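You operate a simulated robot arm through the tools that you are given. There is no shell and no other tool. Be economical: measure what you need, move in short steps, check, and stop when the job is done.

The job below is to be done with a simulated robot arm. You get a single attempt, and the scene is never put back.

TASK
Find the line that leaks steam at its knob and stop the leak.
Fine: shut its lever, open its tap till nothing comes, turn the knob to TIGHT, shut the tap and open the lever again.

It is judged by the outcome, as a careful person would: the job done as asked, and still so three seconds after it is handed in. It fails if anything else is knocked over, pushed out of place, dropped, spilled or broken.

THE ROBOT
A 7-joint arm with a two-finger parallel gripper, fixed in place. Base frame: the origin is at the foot of the arm, x ahead of it, y to its left, z up. Readings come in cm, rad, newtons and seconds.
With the tool pointing down near the work surface it reaches from about 10 to 60 cm from the base axis. Its first joint turns from -2.007 to 2.007 rad. Payload 3.91 kg.
The TCP is the grasp point between the finger pads, 3 cm short of the fingertips. In the tool frame z runs along the fingers and y along their closing line. The gripper opens to 11 cm. The fingers are 2 cm wide and 1 cm thick; the gripper's body (4.8 by 11.2 cm) begins 5.5 cm behind the TCP.
Orientation is that of the tool frame in the base frame, as a unit quaternion [w, x, y, z]. With the fingers straight down and closing along the base's y, the tool's x points along the base's -x, its y along +y and its z along -z.

THE INTERFACE
- The arm moves only by the tool move_arm. Its argument "moves" is one flat list of numbers, 7 for each row, row after row: the turn, a rotation vector about the tool's x, y, z in rad, then the shift along the tool's x, y, z in cm, then the gripper command, from -1 (shut) to 1 (fully open), values between in proportion. In form: [rx, ry, rz, tx, ty, tz, gripper, rx, ry, rz, tx, ty, tz, gripper, ...]. A call has 1 to 20 rows; each row shifts and turns the commanded pose from where the row before left it, along the tool's axes as they then stand. Rows are played at 5 a second. More than 5 cm and 0.15 rad between two rows, or a gripper value outside its range, and nothing of the call is played. Where a pose cannot be reached the arm comes as near as it can. A force on the tool above 40 N (or 10 N above the force at the start of the call, whichever is more), or a blocked arm, ends the call early, and 0.2 s more pass. The fingers move at their own pace (about 10.8 cm/s each) and stop on an object; they squeeze with about 38 N. The grip force told is the motor's: it shows also when the fingers shut on nothing. Time passes only in rows, and 0.2 s behind the last, so rows that do not move let the fingers close. It gives the time, the measured TCP pose, the force on the tool (base axes), the opening and the grip force at its end, in the units of the frame above (readings bear some noise), with the torque about the TCP (base axes, N m) and any sound that the robot's microphone picked up.
- Cameras (640 x 400 px; columns grow to the right, rows downward): "scene" is fixed at [40.03, 49.89, 151.97]; the picture's right is [-1.00, 0.05, 0.00], its down [0.02, 0.36, -0.93] and it looks along [-0.05, -0.93, -0.36] (base axes); focal length 271 px, centre (320, 200). "wrist" rides on the gripper at [7.2, 1.7, -10.3] in the tool frame; the picture's right is [-0.23, 0.97, 0.00], its down [-0.76, -0.18, -0.62] and it looks along [-0.61, -0.14, 0.78] (tool axes); focal length 222 px, centre (320, 200). There is no depth. A picture from a camera that has moved, and an enlarged one, comes with that camera's place and axes in the base frame and with its lens.
- snapshot(camera): a new picture of that camera. It takes no simulated time.
- raise_lower(by): slides the trunk up (or, below 0, down) by that many cm; the arm rides with it, the base frame stays. It gives what a move gives, with no picture.
- zoom(camera, box): a new picture of the part [left, top, right, bottom] of that camera's present view, enlarged. It takes no simulated time.
- sign_off(): hands the job in; it is judged then, once.

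Go step by step. Nothing tells you positions but the pictures and the camera data: compare them with the known pose of the tool, close in by small moves and look again before you grip or let go. The budget is 120 turns and 68 pictures, counting those below and the enlarged ones. Unless the task says otherwise, let go and move clear before handing in, and close with one line.

The tools are called after "Call:" as a command line: name --argument value ..., lists and objects as JSON in quotes. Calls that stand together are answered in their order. move_arm: Moves the arm, as the interface text tells. Its arguments: {"type":"object","properties":{"moves":{"type":"array"}},"required":["moves"]} The other tools are called the same way: raise_lower (by) slides the trunk up or down; snapshot (camera) takes a picture; zoom (camera, box) takes an enlarged picture of a part of a camera's view; sign_off () hands the job in.

At the start:

```text
clock: 0.0
tool_pos: [21.66, -38.7, 141.21]
orientation: [0.0, 0.001, 1.0, 0.0]
force: [-0.2, 0.3, -0.4]
ft_torque: [0.03, 0.0, -0.05]
gripper_width: 11.01
gripper_force: 0.1
trunk travel left (down, up): [-90.0, 9.0]
```

scene: 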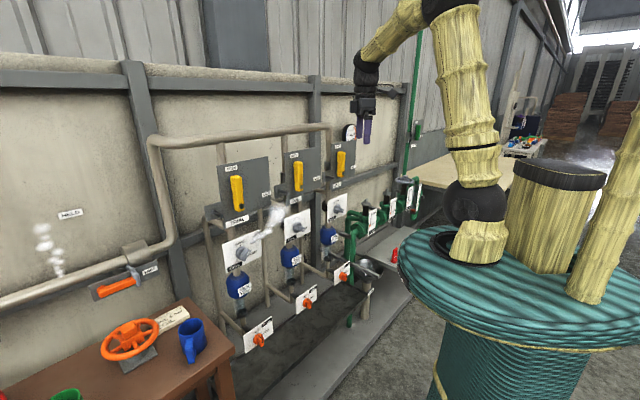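
wrist: 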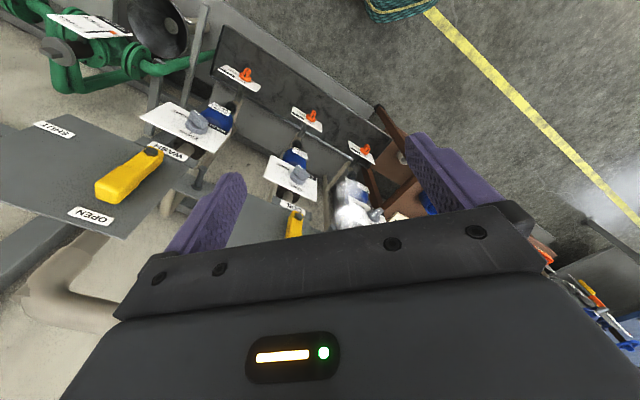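

I see three lines on a wall panel, each with a yellow lever, a grey knob and an orange tap; steam comes near the leftmost knob in the scene view. I take a closer look first.

Call:
zoom --camera "scene" --box '[190, 130, 290, 192]'

Call:
zoom --camera "scene" --box '[200, 190, 380, 360]'

Call:
zoom --camera "scene" --box '[190, 190, 320, 271]'

```text
6.40 times, centred on (240, 161) of scene
camera zoom: at [40.03, 49.89, 151.97], right [-1.0, 0.05, 0.0], down [0.02, 0.36, -0.93], along [-0.05, -0.93, -0.36], focal length 1734 px, centre (832, 450)
```

zoom: 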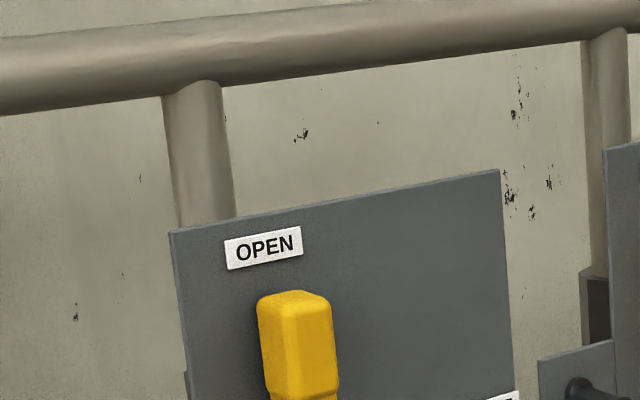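

```text
2.35 times, centred on (290, 275) of scene
camera zoom: at [40.03, 49.89, 151.97], right [-1.0, 0.05, 0.0], down [0.02, 0.36, -0.93], along [-0.05, -0.93, -0.36], focal length 638 px, centre (391, 24)
```

zoom: 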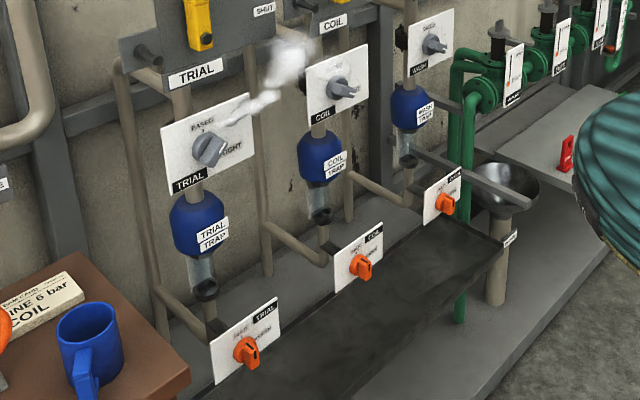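

```text
4.92 times, centred on (255, 230) of scene
camera zoom: at [40.03, 49.89, 151.97], right [-1.0, 0.05, 0.0], down [0.02, 0.36, -0.93], along [-0.05, -0.93, -0.36], focal length 1334 px, centre (640, 50)
```

zoom: 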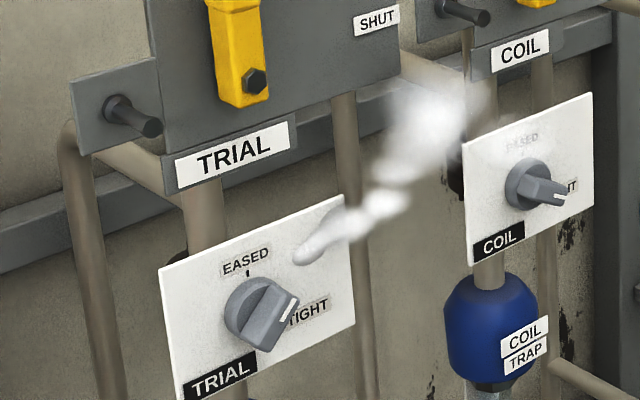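

The leak is on the TRIAL line (leftmost), knob about (62, -30, 102), on a wall facing the robot at about 45°. I turn the tool to face that wall, then look with the wrist camera.

Call:
move_arm --moves '[0, 0, 0.128, 0, 0, 0, 1, 0, 0, 0.128, 0, 0, 0, 1, 0, 0, 0.128, 0, 0, 0, 1, 0, 0, 0.128, 0, 0, 0, 1, 0, 0, 0.128, 0, 0, 0, 1, 0, 0, 0.128, 0, 0, 0, 1, 0, -0.1428, 0, 0, 0, 0, 1, 0, -0.1428, 0, 0, 0, 0, 1, 0, -0.1428, 0, 0, 0, 0, 1, 0, -0.1428, 0, 0, 0, 0, 1, 0, -0.1428, 0, 0, 0, 0, 1, 0, -0.1428, 0, 0, 0, 0, 1, 0, -0.1428, 0, 0, 0, 0, 1, 0, -0.1428, 0, 0, 0, 0, 1, 0, -0.1428, 0, 0, 0, 0, 1, 0, -0.1428, 0, 0, 0, 0, 1]'

Call:
snapshot --camera "wrist"

Call:
snapshot --camera "scene"

```text
clock: 3.4
tool_pos: [21.66, -39.36, 141.45]
orientation: [0.606, 0.283, 0.702, -0.245]
force: [0.8, -0.5, -0.3]
ft_torque: [-0.02, 0.0, 0.0]
gripper_width: 10.98
gripper_force: 0.0
out of reach, approached as far as the arm can: row 16
trunk travel left (down, up): [-90.0, 9.0]
```

```text
62 pictures are left
camera wrist: at [14.63, -30.08, 135.73], right [0.7, 0.68, 0.22], down [-0.49, 0.22, 0.84], along [0.52, -0.7, 0.49], focal length 222 px, centre (320, 200)
```

wrist: 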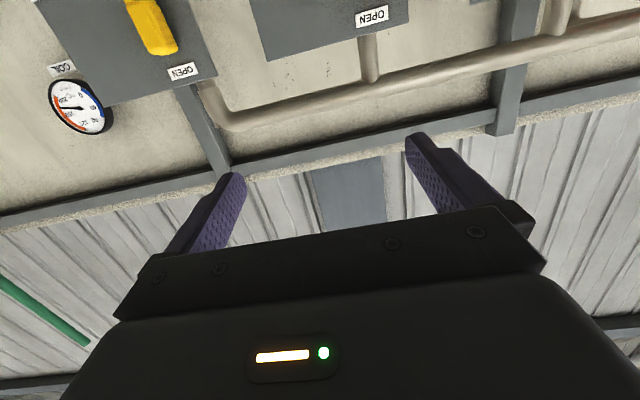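

```text
61 pictures are left
```

scene: 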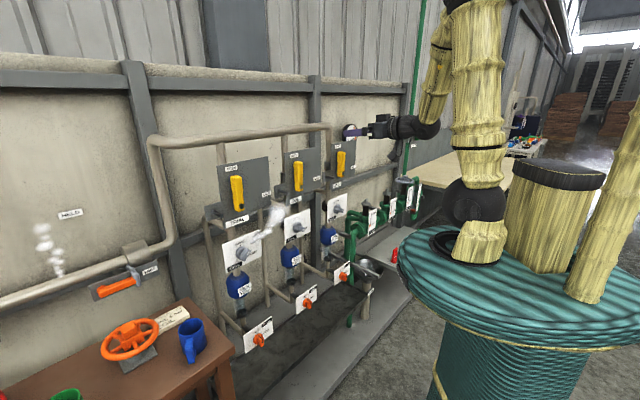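

The tool now nearly faces the wall. I lower the trunk so the camera (below the hand, looking up) sees the TRIAL plates, and finish the pitch.

Call:
raise_lower --by -45

Call:
snapshot --camera "wrist"

```text
refused: -45 is not a number from -40 to 40
```

```text
60 pictures are left
camera wrist: at [14.63, -30.08, 135.73], right [0.7, 0.68, 0.22], down [-0.49, 0.22, 0.84], along [0.52, -0.7, 0.49], focal length 222 px, centre (320, 200)
```

wrist: 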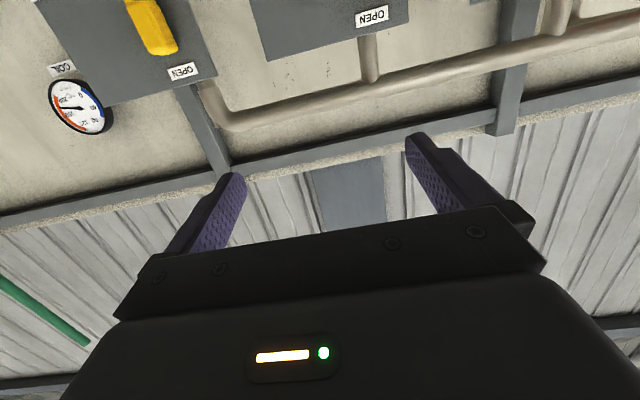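

I lower by 40, then slide sideways toward the TRIAL line.

Call:
raise_lower --by -40

Call:
move_arm --moves '[0, 0, 0, 0, 4, 0, 1, 0, 0, 0, 0, 4, 0, 1, 0, 0, 0, 0, 4, 0, 1, 0, 0, 0, 0, 4, 0, 1, 0, 0, 0, 0, 4, 0, 1]'

Call:
snapshot --camera "wrist"

```text
clock: 7.2
tool_pos: [21.54, -39.14, 101.52]
orientation: [0.607, 0.283, 0.702, -0.244]
force: [0.0, -0.8, 0.2]
ft_torque: [0.01, 0.03, 0.0]
gripper_width: 10.99
gripper_force: 0.1
trunk travel left (down, up): [-50.0, 49.0]
```

```text
clock: 8.4
tool_pos: [33.3, -33.33, 104.85]
orientation: [0.607, 0.28, 0.703, -0.243]
force: [-0.1, -0.6, 0.6]
ft_torque: [-0.01, -0.03, -0.01]
gripper_width: 11.02
gripper_force: 0.0
out of reach, approached as far as the arm can: row 1, 2, 3, 4, 5
trunk travel left (down, up): [-50.0, 49.0]
```

```text
59 pictures are left
camera wrist: at [26.2, -24.13, 99.15], right [0.7, 0.68, 0.22], down [-0.49, 0.22, 0.84], along [0.53, -0.7, 0.49], focal length 222 px, centre (320, 200)
```

wrist: 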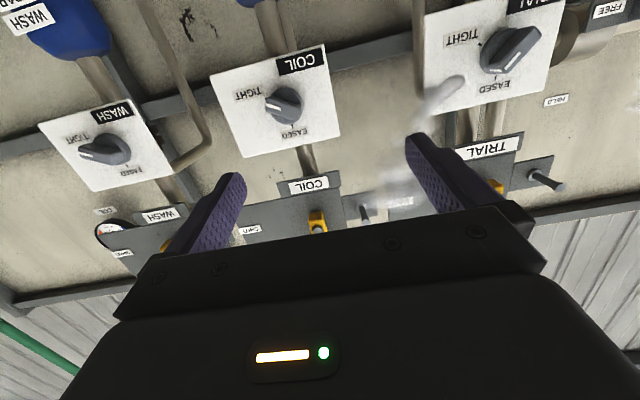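

TRIAL knob triangulates to about (61.9, -30.5, 101.8); its pointer sits off TIGHT. I next look closely at the lever, and raise the trunk for a second view of it.

Call:
raise_lower --by 15

Call:
snapshot --camera "wrist"

Call:
zoom --camera "scene" --box '[190, 150, 300, 219]'

```text
clock: 10.2
tool_pos: [33.22, -33.26, 119.9]
orientation: [0.607, 0.281, 0.702, -0.243]
force: [-0.3, -0.5, -0.8]
ft_torque: [0.03, 0.0, -0.02]
gripper_width: 11.0
gripper_force: 0.1
trunk travel left (down, up): [-65.0, 34.0]
```

```text
58 pictures are left
camera wrist: at [26.18, -24.17, 114.14], right [0.7, 0.68, 0.22], down [-0.49, 0.22, 0.84], along [0.53, -0.7, 0.49], focal length 222 px, centre (320, 200)
```

wrist: 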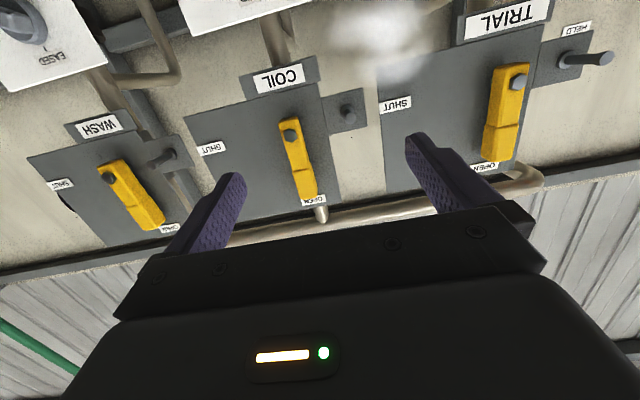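

```text
5.80 times, centred on (245, 184) of scene
camera zoom: at [40.03, 49.89, 151.97], right [-1.0, 0.05, 0.0], down [0.02, 0.36, -0.93], along [-0.05, -0.93, -0.36], focal length 1571 px, centre (755, 290)
```

zoom: 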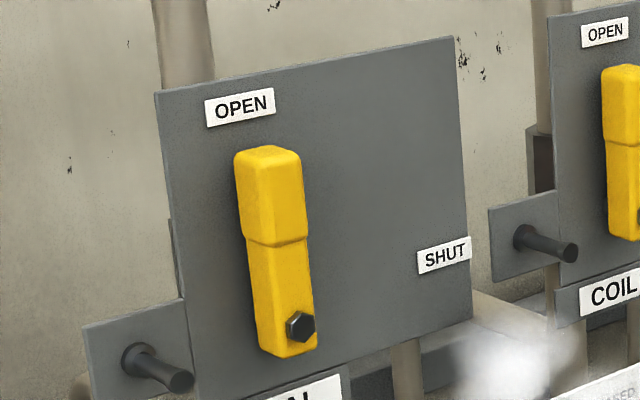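

Lever pivot is at about (60.3, -29.2, 120), tip up at z≈130, plate about 3 cm behind its face. I check the FREE/HELD labels and move nearer with shut fingers.

Call:
zoom --camera "scene" --box '[20, 190, 220, 315]'

Call:
move_arm --moves '[0, 0, 0, 0, 1, 3, -1, 0, 0, 0, 0, 3, 3, -1, 0, 0, 0, 0, 3, 3, -1, 0, -0.07, 0, 0, 3, 0, -1, 0, -0.07, 0, 0, 3, 0, -1]'

```text
3.20 times, centred on (120, 252) of scene
camera zoom: at [40.03, 49.89, 151.97], right [-1.0, 0.05, 0.0], down [0.02, 0.36, -0.93], along [-0.05, -0.93, -0.36], focal length 867 px, centre (960, 32)
```

zoom: 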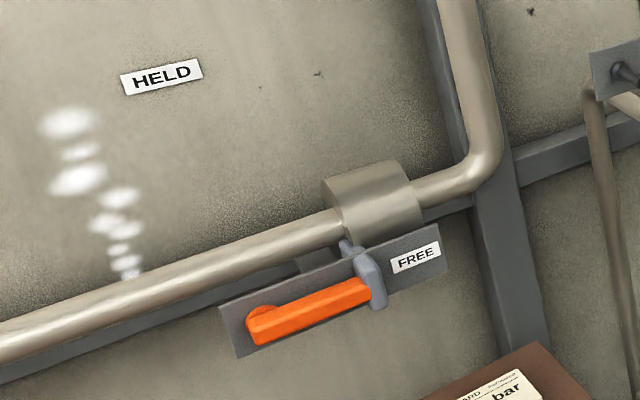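

```text
clock: 11.4
tool_pos: [49.13, -29.77, 118.5]
orientation: [0.655, 0.261, 0.658, -0.263]
force: [1.1, 0.5, 0.2]
ft_torque: [-0.03, 0.01, -0.06]
gripper_width: 0.01
gripper_force: 38.0
out of reach, approached as far as the arm can: row 1
trunk travel left (down, up): [-65.0, 34.0]
```

The tool is now level and facing the wall, at n≈56 (along the wall's normal), s≈12 (along the wall), z 118.5. I go up and past the lever's far side, staying off its face.

Call:
move_arm --moves '[0, 0, 0, -4.5, 0, 0, -1, 0, 0, 0, -4.5, 0, 0, -1, 0, 0, 0, 0, 4.3, 0, -1, 0, 0, 0, 0, 4.3, 0, -1, 0, 0, 0, 0, 4.3, 0, -1]'

Call:
snapshot --camera "wrist"

Call:
zoom --camera "scene" --box '[160, 100, 360, 225]'

```text
clock: 12.6
tool_pos: [57.73, -20.63, 127.57]
orientation: [0.655, 0.263, 0.659, -0.263]
force: [-0.8, -0.2, -0.2]
ft_torque: [0.0, -0.01, 0.02]
gripper_width: 0.01
gripper_force: 37.6
trunk travel left (down, up): [-65.0, 34.0]
```

```text
55 pictures are left
camera wrist: at [51.34, -12.16, 120.33], right [0.67, 0.7, 0.23], down [-0.57, 0.3, 0.76], along [0.47, -0.64, 0.6], focal length 222 px, centre (320, 200)
```

wrist: 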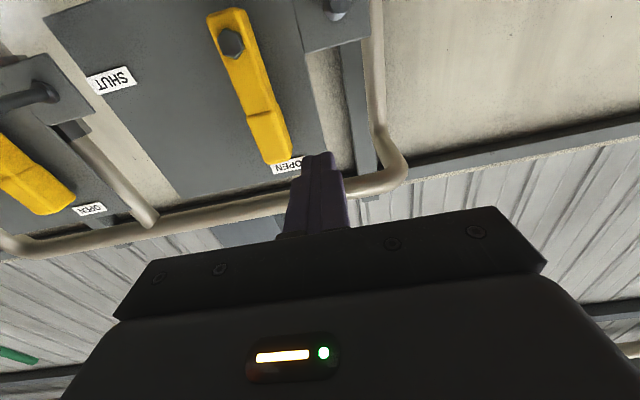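

```text
3.20 times, centred on (260, 162) of scene
camera zoom: at [40.03, 49.89, 151.97], right [-1.0, 0.05, 0.0], down [0.02, 0.36, -0.93], along [-0.05, -0.93, -0.36], focal length 867 px, centre (512, 320)
```

zoom: 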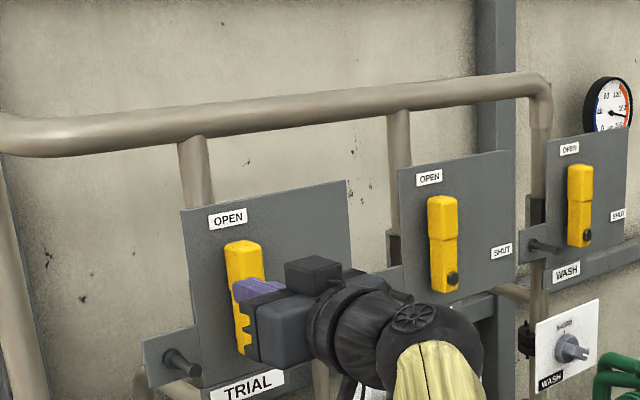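

Positions agree: I am to the left of the lever. I advance so the shut fingers stand beside it, then push it along its arc toward SHUT.

Call:
move_arm --moves '[0, 0, 0, 0, 0, 3.3, -1, 0, 0, 0, 0, 0, 3.3, -1, 0, 0, 0, 0, -1.84, 0, -1, 0, 0, 0, -0.34, -1.93, 0, -1, 0, 0, 0, 0.09, -2.08, 0, -1]'

Call:
snapshot --camera "wrist"

```text
clock: 13.8
tool_pos: [58.27, -29.59, 127.79]
orientation: [0.655, 0.263, 0.658, -0.263]
force: [-0.3, -0.6, -0.4]
ft_torque: [0.0, 0.0, 0.0]
gripper_width: 0.0
gripper_force: 37.5
trunk travel left (down, up): [-65.0, 34.0]
```

```text
53 pictures are left
camera wrist: at [51.89, -21.02, 120.54], right [0.67, 0.7, 0.23], down [-0.57, 0.3, 0.76], along [0.47, -0.64, 0.6], focal length 222 px, centre (320, 200)
```

wrist: 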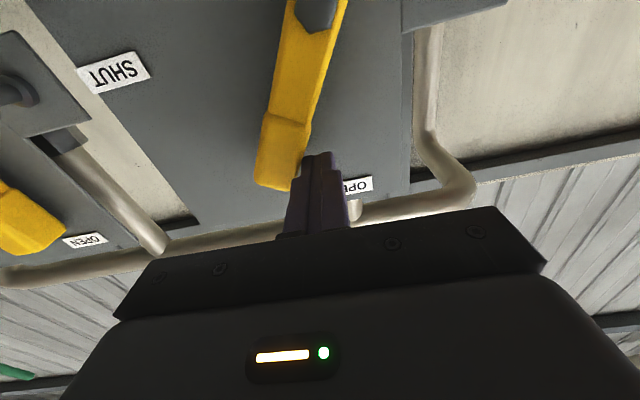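

The lever moves along with little resistance. I carry on round the arc down to SHUT.

Call:
move_arm --moves '[0, 0, 0, 0.64, -1.98, 0, -1, 0, 0, 0, 1.12, -1.76, 0, -1, 0, 0, 0, 1.54, -1.39, 0, -1, 0, 0, 0, 1.85, -0.96, 0, -1, 0, 0, 0, 0.5, 0, 0, -1]'

Call:
snapshot --camera "wrist"

Call:
zoom --camera "scene" --box '[160, 130, 360, 255]'

```text
clock: 15.0
tool_pos: [53.95, -33.96, 122.21]
orientation: [0.657, 0.263, 0.656, -0.263]
force: [1.7, -2.7, 9.6]
ft_torque: [-0.16, -0.18, -0.06]
gripper_width: 0.0
gripper_force: 37.6
trunk travel left (down, up): [-65.0, 34.0]
```

```text
52 pictures are left
camera wrist: at [47.65, -25.44, 115.06], right [0.67, 0.7, 0.23], down [-0.57, 0.3, 0.76], along [0.47, -0.64, 0.61], focal length 222 px, centre (320, 200)
```

wrist: 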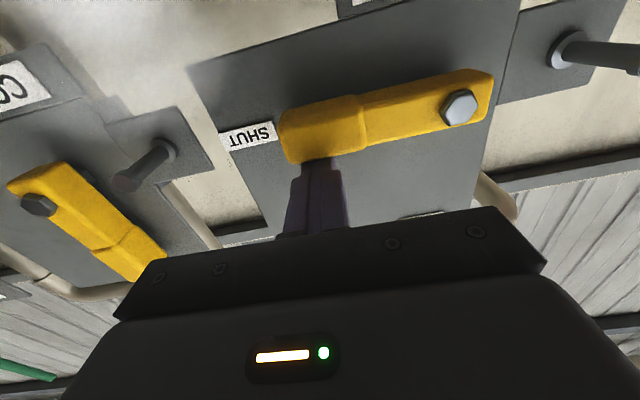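

```text
3.20 times, centred on (260, 192) of scene
camera zoom: at [40.03, 49.89, 151.97], right [-1.0, 0.05, 0.0], down [0.02, 0.36, -0.93], along [-0.05, -0.93, -0.36], focal length 867 px, centre (512, 224)
```

zoom: 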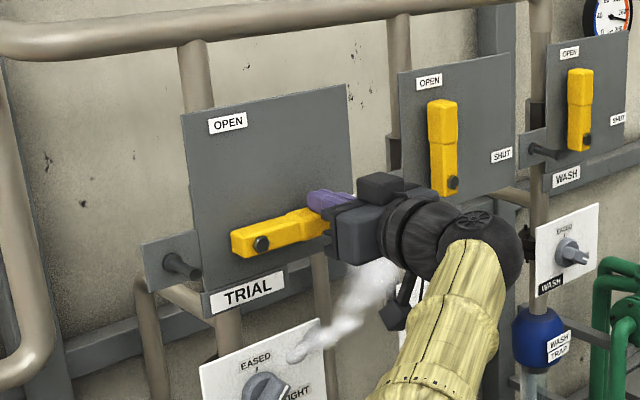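

The lever looks shut with a stop felt (≈10 N). I press a little more to confirm, then back off the wall.

Call:
move_arm --moves '[0, 0, 0, 0.6, 0, 0, -1, 0, 0, 0, 0, 0, 0, -1]'

Call:
move_arm --moves '[0, 0, 0, -1.6, 0, 0, -1, 0, 0, 0, 0, 0, -4, -1, 0, 0, 0, 0, 0, -4, -1]'

Call:
raise_lower --by -40

Call:
snapshot --camera "wrist"

Call:
zoom --camera "scene" --box '[160, 150, 360, 275]'

```text
clock: 15.5
tool_pos: [53.99, -33.81, 122.35]
orientation: [0.661, 0.261, 0.652, -0.264]
force: [0.6, -0.1, 11.6]
ft_torque: [-0.06, -0.14, -0.17]
gripper_width: 0.02
gripper_force: 37.8
trunk travel left (down, up): [-65.0, 34.0]
stopped in row 2: the force on the tool passed its limit at 42 N (the readings are from after the stop); the commanded pose is now the measured one
```

```text
clock: 16.3
tool_pos: [48.26, -28.24, 123.79]
orientation: [0.659, 0.263, 0.653, -0.264]
force: [0.3, -0.2, 0.0]
ft_torque: [0.01, -0.01, -0.02]
gripper_width: 0.0
gripper_force: 37.7
trunk travel left (down, up): [-65.0, 34.0]
```

```text
clock: 20.1
tool_pos: [48.2, -28.37, 83.63]
orientation: [0.66, 0.261, 0.653, -0.263]
force: [0.4, -0.6, 0.6]
ft_torque: [0.01, 0.02, -0.04]
gripper_width: 0.0
gripper_force: 38.1
trunk travel left (down, up): [-25.0, 74.0]
```

```text
50 pictures are left
camera wrist: at [41.94, -19.91, 76.35], right [0.67, 0.71, 0.23], down [-0.58, 0.3, 0.76], along [0.46, -0.64, 0.61], focal length 222 px, centre (320, 200)
```

wrist: 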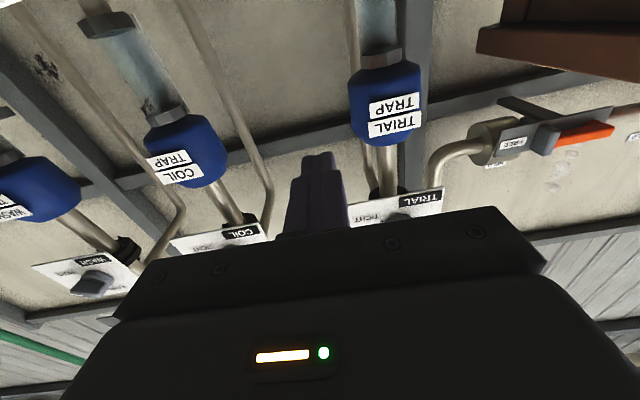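

```text
3.20 times, centred on (260, 212) of scene
camera zoom: at [40.03, 49.89, 151.97], right [-1.0, 0.05, 0.0], down [0.02, 0.36, -0.93], along [-0.05, -0.93, -0.36], focal length 867 px, centre (512, 160)
```

zoom: 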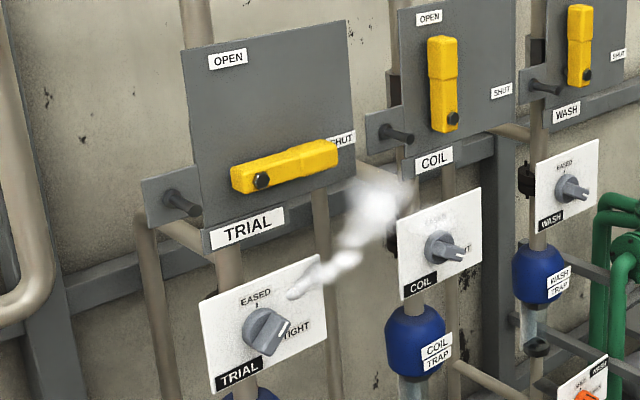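

Lever is fully shut; pressure remains until the tap is opened. Now I look at the TRIAL tap and lower to its height.

Call:
raise_lower --by -22

Call:
snapshot --camera "wrist"

Call:
zoom --camera "scene" --box '[220, 300, 310, 356]'

```text
clock: 22.5
tool_pos: [48.35, -28.44, 61.78]
orientation: [0.659, 0.262, 0.653, -0.264]
force: [0.0, -0.1, 0.4]
ft_torque: [0.01, 0.0, -0.02]
gripper_width: 0.0
gripper_force: 37.7
trunk travel left (down, up): [-3.0, 96.0]
```

```text
48 pictures are left
camera wrist: at [41.94, -19.91, 54.35], right [0.67, 0.71, 0.23], down [-0.58, 0.3, 0.76], along [0.46, -0.64, 0.61], focal length 222 px, centre (320, 200)
```

wrist: 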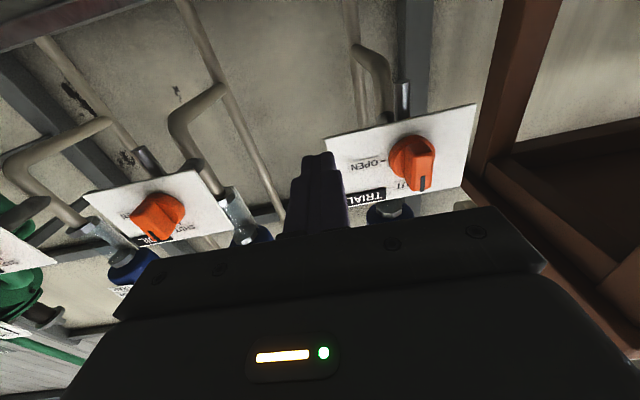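

```text
7.11 times, centred on (265, 328) of scene
camera zoom: at [40.03, 49.89, 151.97], right [-1.0, 0.05, 0.0], down [0.02, 0.36, -0.93], along [-0.05, -0.93, -0.36], focal length 1927 px, centre (711, -710)
```

zoom: 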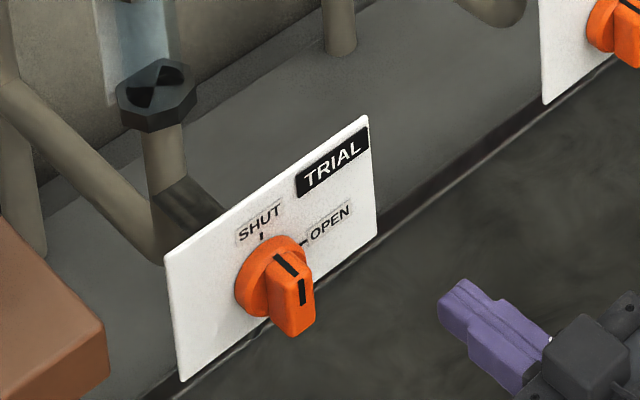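

The tap's bar (vertical = SHUT) has its face at about (57.6, -26.3, 65.4); OPEN is a quarter turn clockwise. I align in front of it with part-open fingers.

Call:
move_arm --moves '[0, 0, 0, -1.8, 2, 0, -0.2, 0, 0, 0, -1.8, 3, 0, -0.2, 0, 0, 0, 0, 2.9, 0, -0.2]'

Call:
snapshot --camera "wrist"

Call:
zoom --camera "scene" --box '[220, 300, 310, 356]'

```text
clock: 23.3
tool_pos: [53.55, -22.65, 65.29]
orientation: [0.659, 0.261, 0.654, -0.263]
force: [0.2, 0.4, -0.9]
ft_torque: [0.0, -0.02, -0.04]
gripper_width: 4.39
gripper_force: 0.1
trunk travel left (down, up): [-3.0, 96.0]
```

```text
46 pictures are left
camera wrist: at [47.3, -14.16, 57.94], right [0.67, 0.71, 0.23], down [-0.58, 0.31, 0.76], along [0.46, -0.64, 0.61], focal length 222 px, centre (320, 200)
```

wrist: 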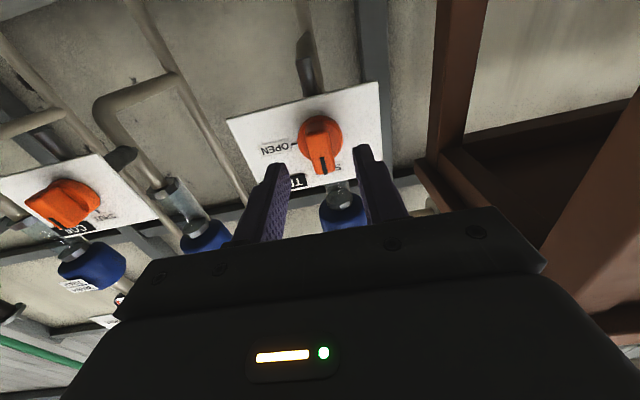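

```text
7.11 times, centred on (265, 328) of scene
camera zoom: at [40.03, 49.89, 151.97], right [-1.0, 0.05, 0.0], down [0.02, 0.36, -0.93], along [-0.05, -0.93, -0.36], focal length 1927 px, centre (711, -710)
```

zoom: 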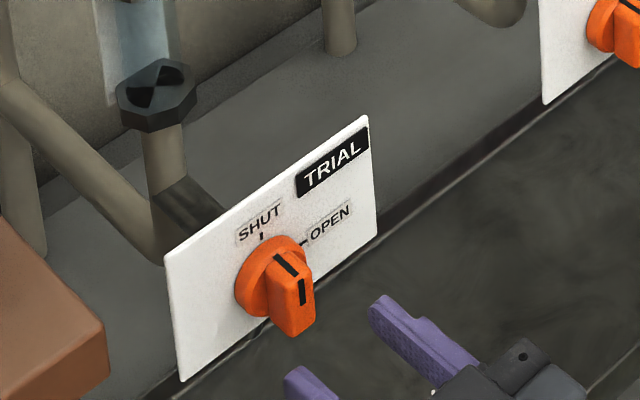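

Alignment is good. I advance 3.8 cm and check the force before gripping.

Call:
move_arm --moves '[0, 0, 0, 0, 0.2, 2, -0.2, 0, 0, 0, 0, 0, 1.8, -0.2]'

Call:
zoom --camera "wrist" --box '[220, 60, 440, 197]'

Call:
zoom --camera "scene" --box '[220, 300, 310, 356]'

```text
clock: 23.9
tool_pos: [56.58, -25.11, 65.22]
orientation: [0.659, 0.262, 0.654, -0.263]
force: [-0.4, 0.0, -0.5]
ft_torque: [-0.01, -0.02, 0.03]
gripper_width: 4.41
gripper_force: 0.1
trunk travel left (down, up): [-3.0, 96.0]
```

```text
2.91 times, centred on (330, 128) of wrist
camera zoom: at [50.25, -16.65, 57.92], right [0.67, 0.71, 0.23], down [-0.58, 0.3, 0.76], along [0.46, -0.64, 0.61], focal length 646 px, centre (291, 408)
```

zoom: 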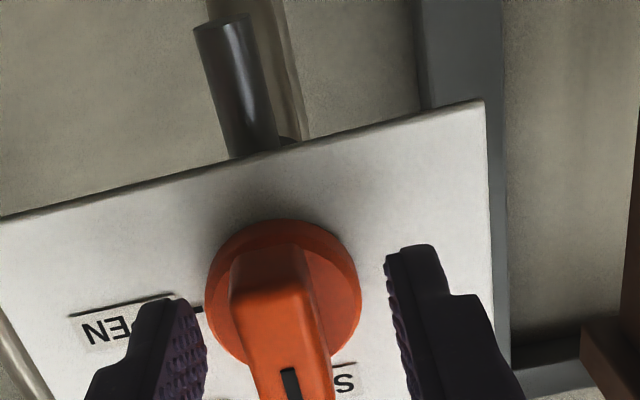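

```text
7.11 times, centred on (265, 328) of scene
camera zoom: at [40.03, 49.89, 151.97], right [-1.0, 0.05, 0.0], down [0.02, 0.36, -0.93], along [-0.05, -0.93, -0.36], focal length 1927 px, centre (711, -710)
```

zoom: 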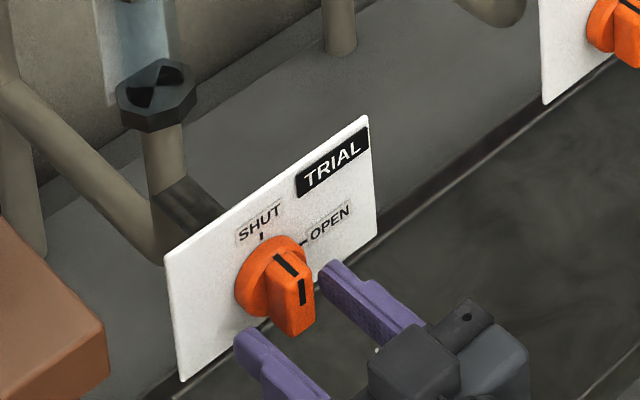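

Fingers straddle the bar. I go 0.3 cm deeper and close.

Call:
move_arm --moves '[0, 0, 0, 0, 0, 0.3, -0.2, 0, 0, 0, 0, 0, 0, -1, 0, 0, 0, 0, 0, 0, -1]'

Call:
zoom --camera "wrist" --box '[220, 60, 440, 197]'

```text
clock: 24.7
tool_pos: [56.69, -25.49, 65.22]
orientation: [0.659, 0.265, 0.653, -0.265]
force: [-8.0, -12.6, -1.6]
ft_torque: [-0.1, -0.22, -1.24]
gripper_width: 1.8
gripper_force: 45.1
trunk travel left (down, up): [-3.0, 96.0]
```

```text
2.91 times, centred on (330, 128) of wrist
camera zoom: at [50.33, -17.04, 57.95], right [0.67, 0.7, 0.23], down [-0.58, 0.31, 0.76], along [0.46, -0.64, 0.61], focal length 646 px, centre (291, 408)
```

zoom: 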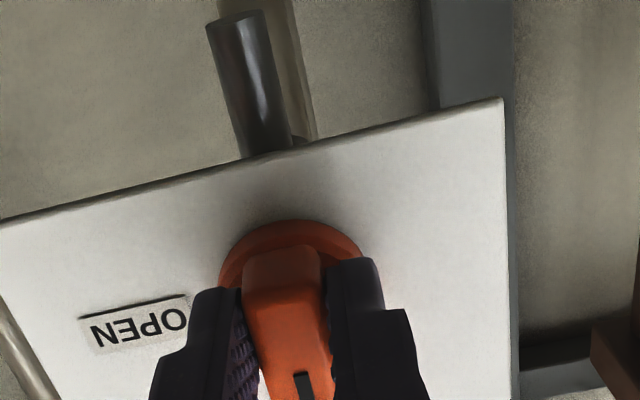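

Gripped on the bar at 1.8 cm. I relax the sideways push slightly, then turn clockwise in small steps.

Call:
move_arm --moves '[0, 0, 0, -0.3, -0.3, 0, -1, 0, 0, 0.13, 0, 0, 0, -1, 0, 0, 0.13, 0, 0, 0, -1, 0, 0, 0.13, 0, 0, 0, -1, 0, 0, 0.13, 0, 0, 0, -1]'

Call:
zoom --camera "scene" --box '[220, 300, 310, 356]'

```text
clock: 25.9
tool_pos: [56.85, -25.35, 65.45]
orientation: [0.704, 0.42, 0.567, -0.084]
force: [-7.2, 15.2, -22.8]
ft_torque: [0.8, 0.77, -0.33]
gripper_width: 1.81
gripper_force: 45.2
trunk travel left (down, up): [-3.0, 96.0]
```

```text
7.11 times, centred on (265, 328) of scene
camera zoom: at [40.03, 49.89, 151.97], right [-1.0, 0.05, 0.0], down [0.02, 0.36, -0.93], along [-0.05, -0.93, -0.36], focal length 1927 px, centre (711, -710)
```

zoom: 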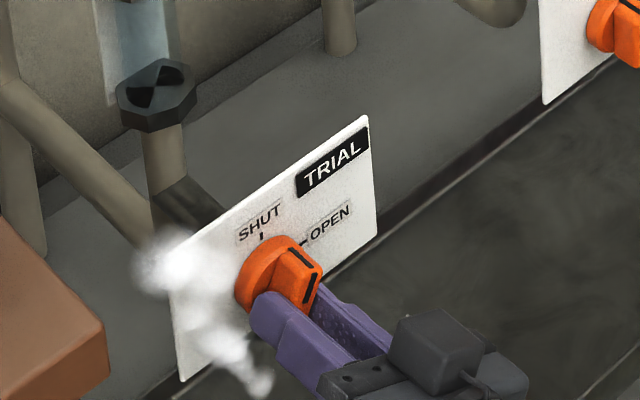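

The tap turns and vents. I ease the load (down, back a bit) and continue.

Call:
move_arm --moves '[0, 0, 0.1, 0.26, -0.15, -0.15, -1, 0, 0, 0.13, 0, 0, 0, -1, 0, 0, 0.13, 0, 0, 0, -1, 0, 0, 0.13, 0, 0, 0, -1]'

```text
clock: 26.8
tool_pos: [56.86, -25.14, 65.74]
orientation: [0.709, 0.521, 0.47, 0.063]
force: [16.1, -8.2, 5.7]
ft_torque: [0.4, 0.52, -0.19]
gripper_width: 1.81
gripper_force: 45.3
trunk travel left (down, up): [-3.0, 96.0]
stopped in row 4: the force on the tool passed its limit at 43 N (the readings are from after the stop); the commanded pose is now the measured one
```

The tap axis is a bit higher than my grip; the tool drifted along it. I follow with small upward corrections for the remaining ~0.64 rad.

Call:
move_arm --moves '[0, 0, 0.1, 0, 0.08, 0, -1, 0, 0, 0.1, 0, 0.08, 0, -1, 0, 0, 0.1, 0, 0.08, 0, -1, 0, 0, 0.1, 0, 0.08, 0, -1]'

Call:
zoom --camera "scene" --box '[220, 300, 310, 356]'

```text
clock: 27.8
tool_pos: [56.87, -25.09, 65.84]
orientation: [0.682, 0.606, 0.355, 0.203]
force: [15.9, -6.5, 6.5]
ft_torque: [0.28, 0.37, -0.34]
gripper_width: 1.81
gripper_force: 45.2
trunk travel left (down, up): [-3.0, 96.0]
```

```text
7.11 times, centred on (265, 328) of scene
camera zoom: at [40.03, 49.89, 151.97], right [-1.0, 0.05, 0.0], down [0.02, 0.36, -0.93], along [-0.05, -0.93, -0.36], focal length 1927 px, centre (711, -710)
```

zoom: 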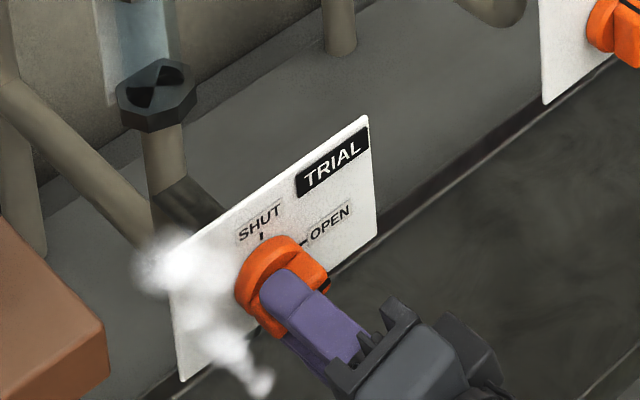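

Call:
move_arm --moves '[0, 0, 0.1, 0, 0.05, 0.1, -1, 0, 0, 0.1, 0, 0.05, 0.1, -1, 0, 0, 0.08, 0, 0, 0, -1]'

Call:
zoom --camera "scene" --box '[220, 300, 310, 356]'

```text
clock: 28.6
tool_pos: [56.91, -24.98, 65.87]
orientation: [0.648, 0.649, 0.267, 0.295]
force: [-19.1, 23.4, -6.2]
ft_torque: [-0.24, 1.27, 0.33]
gripper_width: 1.83
gripper_force: 45.6
trunk travel left (down, up): [-3.0, 96.0]
```

```text
7.11 times, centred on (265, 328) of scene
camera zoom: at [40.03, 49.89, 151.97], right [-1.0, 0.05, 0.0], down [0.02, 0.36, -0.93], along [-0.05, -0.93, -0.36], focal length 1927 px, centre (711, -710)
```

zoom: 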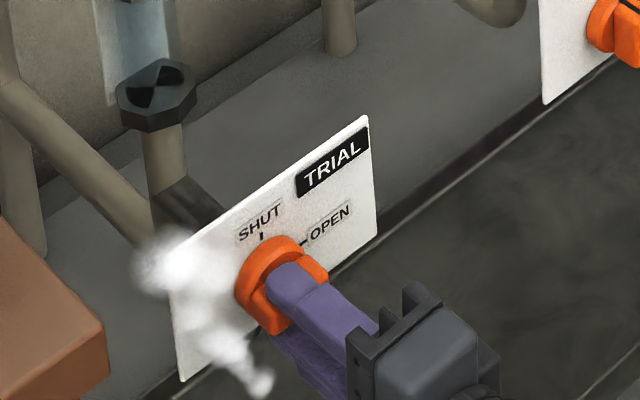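

The tap is at OPEN against its stop. I let go, back off, and watch the steam drain.

Call:
move_arm --moves '[0, 0, 0, 0, 0, 0, -0.2, 0, 0, 0, 0, 0, 0, -0.2, 0, 0, 0, 0, 0, -4, -0.2, 0, 0, 0, 0, 0, -4, -0.2, 0, 0, 0, 0, 0, 0, -0.2]'

Call:
zoom --camera "scene" --box '[190, 190, 350, 360]'

Call:
snapshot --camera "wrist"

```text
clock: 29.8
tool_pos: [50.99, -19.71, 65.91]
orientation: [0.648, 0.649, 0.268, 0.296]
force: [0.0, -0.3, 0.0]
ft_torque: [-0.02, 0.0, 0.0]
gripper_width: 4.38
gripper_force: 0.0
trunk travel left (down, up): [-3.0, 96.0]
```

```text
2.35 times, centred on (270, 275) of scene
camera zoom: at [40.03, 49.89, 151.97], right [-1.0, 0.05, 0.0], down [0.02, 0.36, -0.93], along [-0.05, -0.93, -0.36], focal length 638 px, centre (438, 24)
```

zoom: 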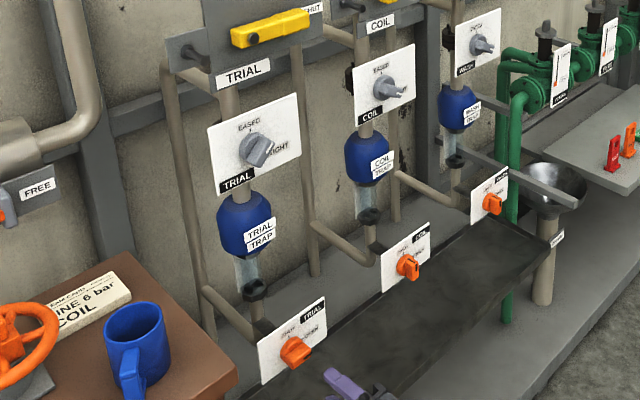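

```text
37 pictures are left
camera wrist: at [48.3, -7.23, 67.62], right [-0.19, -0.18, 0.96], down [-0.97, -0.13, -0.22], along [0.16, -0.97, -0.15], focal length 222 px, centre (320, 200)
```

wrist: 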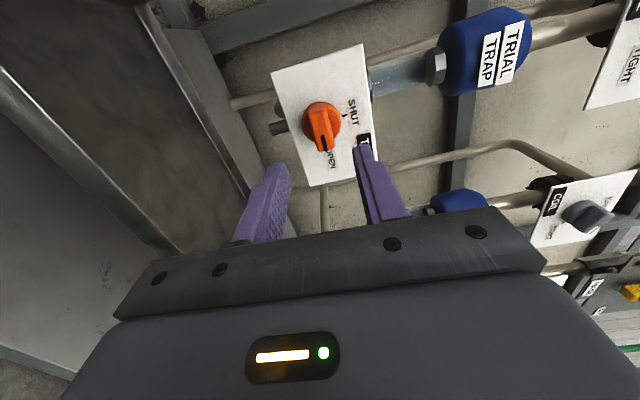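

Steam has stopped at both knob and outlet. I raise to the knob's height (z≈102) and look at its pointer angle.

Call:
raise_lower --by 36

Call:
snapshot --camera "wrist"

Call:
zoom --camera "scene" --box '[210, 220, 290, 270]'

```text
clock: 33.3
tool_pos: [51.11, -19.66, 101.93]
orientation: [0.647, 0.649, 0.268, 0.296]
force: [0.6, 0.0, -0.7]
ft_torque: [0.05, 0.01, 0.0]
gripper_width: 4.37
gripper_force: 0.0
trunk travel left (down, up): [-39.0, 60.0]
```

```text
36 pictures are left
camera wrist: at [48.33, -7.26, 103.61], right [-0.19, -0.18, 0.96], down [-0.97, -0.13, -0.22], along [0.16, -0.97, -0.15], focal length 222 px, centre (320, 200)
```

wrist: 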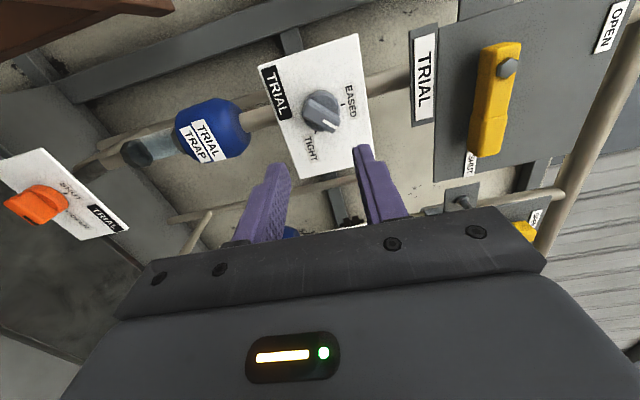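

```text
8.00 times, centred on (250, 245) of scene
camera zoom: at [40.03, 49.89, 151.97], right [-1.0, 0.05, 0.0], down [0.02, 0.36, -0.93], along [-0.05, -0.93, -0.36], focal length 2168 px, centre (880, -160)
```

zoom: 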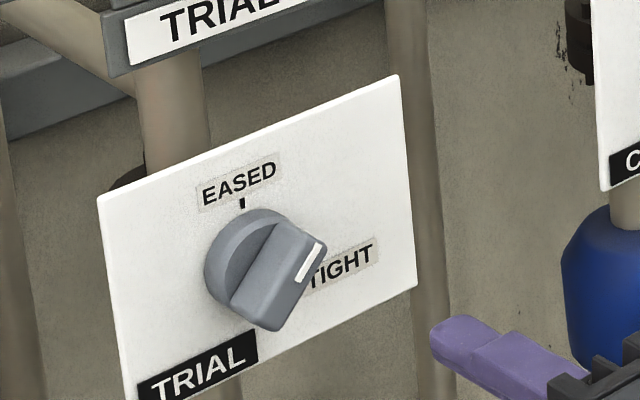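

Pointer is about half-way between EASED and TIGHT. I zoom from the wrist to get its angle and place.

Call:
zoom --camera "wrist" --box '[256, 70, 384, 150]'

```text
5.00 times, centred on (320, 110) of wrist
camera zoom: at [48.33, -7.26, 103.61], right [-0.19, -0.18, 0.96], down [-0.97, -0.13, -0.22], along [0.16, -0.97, -0.15], focal length 1111 px, centre (320, 650)
```

zoom: 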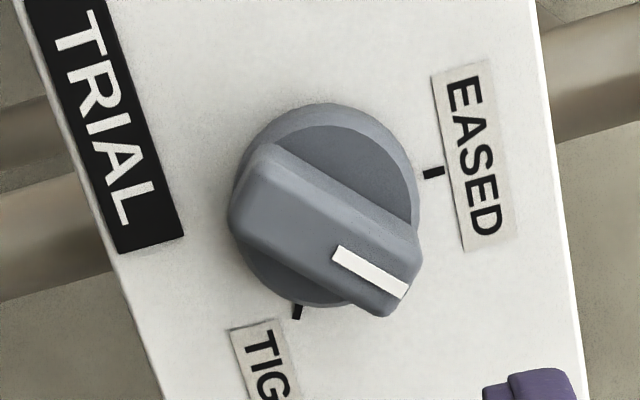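

Pointer is at ~45° from vertical; bar face is at n≈63, s≈20.9, z≈102.4. I roll back 0.82 rad to match it and advance partway.

Call:
move_arm --moves '[0, 0, -0.137, 0, 0, 0, -0.2, 0, 0, -0.137, 0, 0, 0, -0.2, 0, 0, -0.137, 0, 0, 0, -0.2, 0, 0, -0.137, 0, 0, 0, -0.2, 0, 0, -0.137, 0, 0, 0, -0.2, 0, 0, -0.137, -0.2, 0.2, 3, -0.2, 0, 0, 0, 0, 0, 3, -0.2]'

Call:
snapshot --camera "wrist"

Call:
zoom --camera "scene" --box '[210, 220, 290, 270]'

```text
clock: 34.9
tool_pos: [55.39, -23.88, 102.08]
orientation: [0.713, 0.487, 0.505, 0.011]
force: [-0.2, -0.1, 0.2]
ft_torque: [-0.02, 0.0, -0.01]
gripper_width: 4.41
gripper_force: 0.0
trunk travel left (down, up): [-39.0, 60.0]
```

```text
33 pictures are left
camera wrist: at [52.19, -12.15, 98.04], right [0.35, 0.39, 0.85], down [-0.91, -0.06, 0.4], along [0.21, -0.92, 0.34], focal length 222 px, centre (320, 200)
```

wrist: 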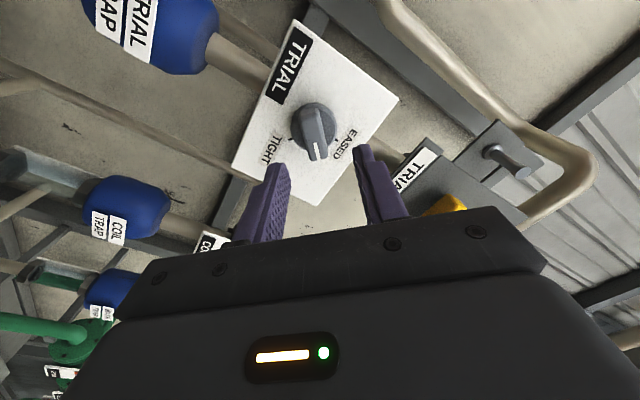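

```text
8.00 times, centred on (250, 245) of scene
camera zoom: at [40.03, 49.89, 151.97], right [-1.0, 0.05, 0.0], down [0.02, 0.36, -0.93], along [-0.05, -0.93, -0.36], focal length 2168 px, centre (880, -160)
```

zoom: 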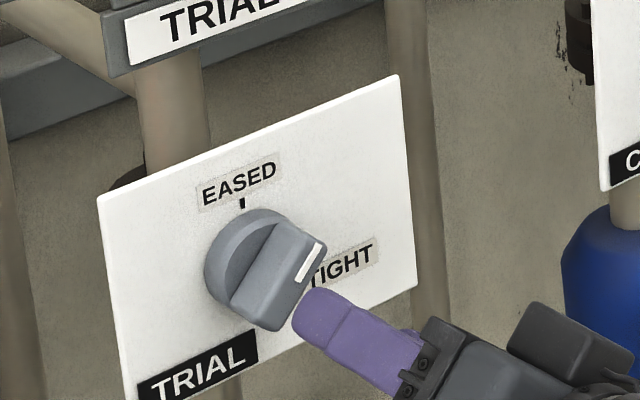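

Well lined up. I advance 4.5 cm and look closely.

Call:
move_arm --moves '[0, 0, 0, 0, 0, 2.5, -0.2, 0, 0, 0, 0, 0, 2, -0.2]'

Call:
zoom --camera "wrist" --box '[240, 60, 400, 160]'

Call:
zoom --camera "scene" --box '[210, 220, 290, 270]'

```text
clock: 35.5
tool_pos: [58.63, -26.99, 102.22]
orientation: [0.712, 0.488, 0.504, 0.012]
force: [-0.2, 0.0, 0.6]
ft_torque: [0.0, 0.01, 0.04]
gripper_width: 4.41
gripper_force: 0.0
trunk travel left (down, up): [-39.0, 60.0]
```

```text
4.00 times, centred on (320, 110) of wrist
camera zoom: at [55.48, -15.2, 98.16], right [0.35, 0.39, 0.85], down [-0.91, -0.06, 0.4], along [0.21, -0.92, 0.34], focal length 888 px, centre (320, 560)
```

zoom: 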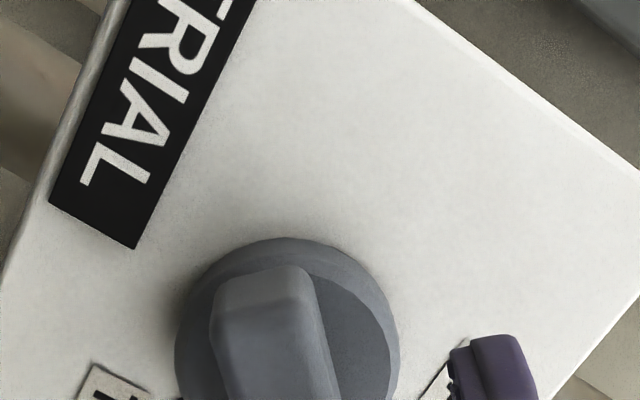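

```text
8.00 times, centred on (250, 245) of scene
camera zoom: at [40.03, 49.89, 151.97], right [-1.0, 0.05, 0.0], down [0.02, 0.36, -0.93], along [-0.05, -0.93, -0.36], focal length 2168 px, centre (880, -160)
```

zoom: 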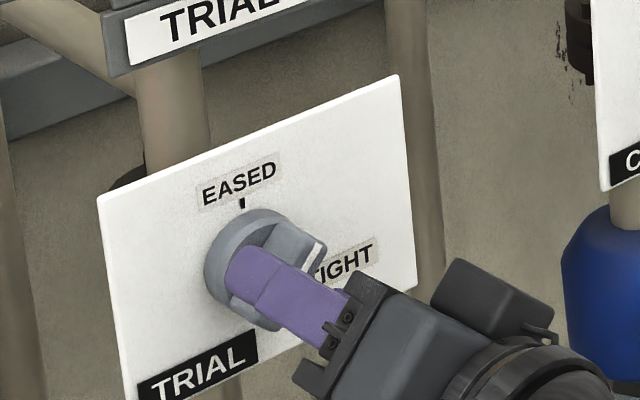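

Call:
zoom --camera "wrist" --box '[240, 100, 400, 200]'

```text
4.00 times, centred on (320, 150) of wrist
camera zoom: at [55.48, -15.2, 98.16], right [0.35, 0.39, 0.85], down [-0.91, -0.06, 0.4], along [0.21, -0.92, 0.34], focal length 888 px, centre (320, 400)
```

zoom: 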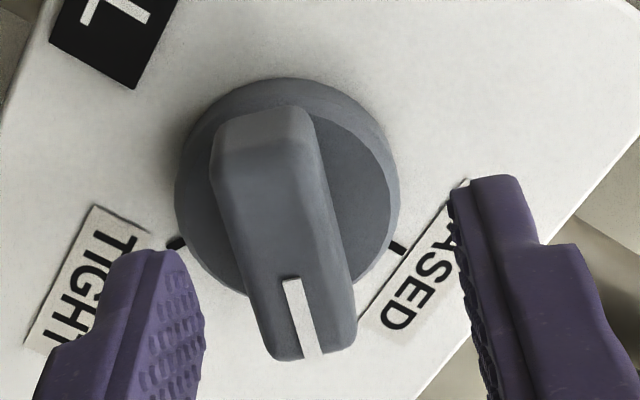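

The bar sits a bit off from the jaw centre; I shift 0.8/-0.5 cm to centre on the knob's axis, go 0.5 deeper, and close.

Call:
move_arm --moves '[0, 0, 0, 0.8, -0.5, 0, -0.2, 0, 0, 0, 0, 0, 0.5, -0.2]'

Call:
zoom --camera "wrist" --box '[240, 100, 400, 200]'

```text
clock: 36.1
tool_pos: [59.26, -27.23, 101.32]
orientation: [0.712, 0.487, 0.505, 0.011]
force: [-0.2, -0.7, 0.7]
ft_torque: [0.03, -0.01, -0.01]
gripper_width: 4.38
gripper_force: 0.0
trunk travel left (down, up): [-39.0, 60.0]
```

```text
4.00 times, centred on (320, 150) of wrist
camera zoom: at [55.98, -15.35, 97.22], right [0.35, 0.39, 0.85], down [-0.91, -0.05, 0.4], along [0.21, -0.92, 0.34], focal length 888 px, centre (320, 400)
```

zoom: 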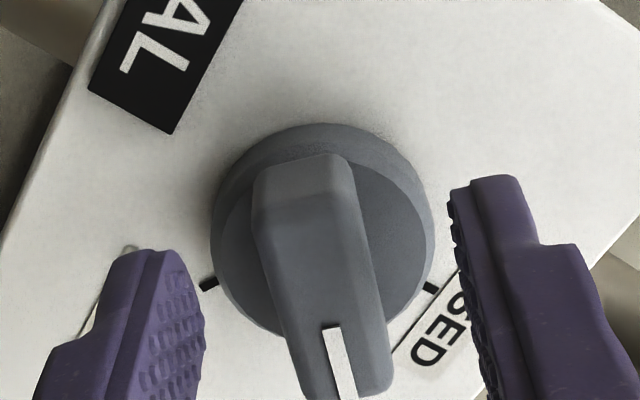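

Centred now. I close on the bar.

Call:
move_arm --moves '[0, 0, 0, 0, 0, 0, -1, 0, 0, 0, 0, 0, 0, -1]'

```text
clock: 36.7
tool_pos: [59.17, -27.17, 101.23]
orientation: [0.712, 0.489, 0.504, 0.013]
force: [-4.6, -0.7, -8.1]
ft_torque: [0.1, 0.01, -0.49]
gripper_width: 1.77
gripper_force: 44.1
trunk travel left (down, up): [-39.0, 60.0]
```

Call:
move_arm --moves '[0, 0, 0.12, 0, -0.1, 0, -1, 0, 0, 0.12, 0, 0, 0, -1, 0, 0, 0.12, 0, 0, 0, -1, 0, 0, 0.12, 0, 0, 0, -1]'

```text
clock: 37.7
tool_pos: [59.34, -27.2, 101.54]
orientation: [0.691, 0.591, 0.374, 0.184]
force: [21.0, -6.8, 29.8]
ft_torque: [-0.68, -0.28, 0.01]
gripper_width: 1.77
gripper_force: 45.2
trunk travel left (down, up): [-39.0, 60.0]
```

The knob turns; I relieve the load upward and forward and complete the turn.

Call:
move_arm --moves '[0, 0, 0, 0, 0.3, 0.2, -1, 0, 0, 0.1, 0, 0.05, 0, -1, 0, 0, 0.1, 0, 0.05, 0, -1, 0, 0, 0.1, 0, 0.05, 0, -1, 0, 0, 0.06, 0, 0, 0, -1]'

Call:
zoom --camera "scene" --box '[210, 220, 290, 270]'

```text
clock: 38.9
tool_pos: [59.28, -27.03, 101.92]
orientation: [0.646, 0.65, 0.261, 0.304]
force: [8.8, 10.6, 27.7]
ft_torque: [-0.63, -0.31, -0.48]
gripper_width: 1.8
gripper_force: 45.5
trunk travel left (down, up): [-39.0, 60.0]
```

```text
8.00 times, centred on (250, 245) of scene
camera zoom: at [40.03, 49.89, 151.97], right [-1.0, 0.05, 0.0], down [0.02, 0.36, -0.93], along [-0.05, -0.93, -0.36], focal length 2168 px, centre (880, -160)
```

zoom: 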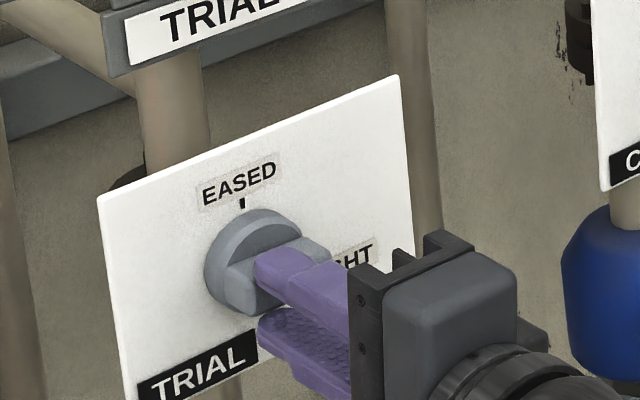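

Roll is ~93°, so the pointer should be at TIGHT. I let go, back off and check.

Call:
move_arm --moves '[0, 0, 0, 0, 0, 0, -0.2, 0, 0, 0, 0, 0, 0, -0.2, 0, 0, 0, 0, 0, -4, -0.2, 0, 0, 0, 0, 0, -4, -0.2]'

Call:
zoom --camera "wrist" --box '[256, 50, 416, 150]'

Call:
zoom --camera "scene" --box '[210, 220, 290, 270]'

```text
clock: 39.9
tool_pos: [53.58, -21.69, 101.66]
orientation: [0.645, 0.652, 0.261, 0.301]
force: [0.4, -0.1, 0.3]
ft_torque: [-0.02, -0.03, 0.0]
gripper_width: 4.41
gripper_force: 0.1
trunk travel left (down, up): [-39.0, 60.0]
```

```text
4.00 times, centred on (336, 100) of wrist
camera zoom: at [50.83, -9.3, 103.46], right [-0.2, -0.2, 0.96], down [-0.97, -0.12, -0.23], along [0.16, -0.97, -0.16], focal length 888 px, centre (256, 600)
```

zoom: 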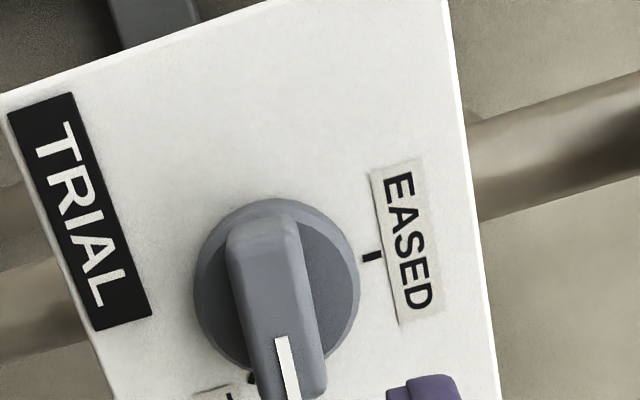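

```text
8.00 times, centred on (250, 245) of scene
camera zoom: at [40.03, 49.89, 151.97], right [-1.0, 0.05, 0.0], down [0.02, 0.36, -0.93], along [-0.05, -0.93, -0.36], focal length 2168 px, centre (880, -160)
```

zoom: 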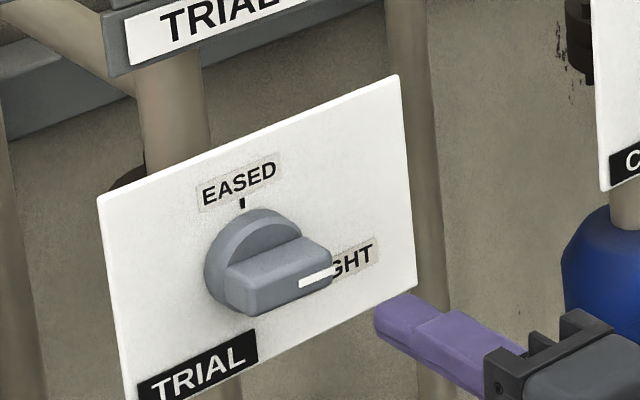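

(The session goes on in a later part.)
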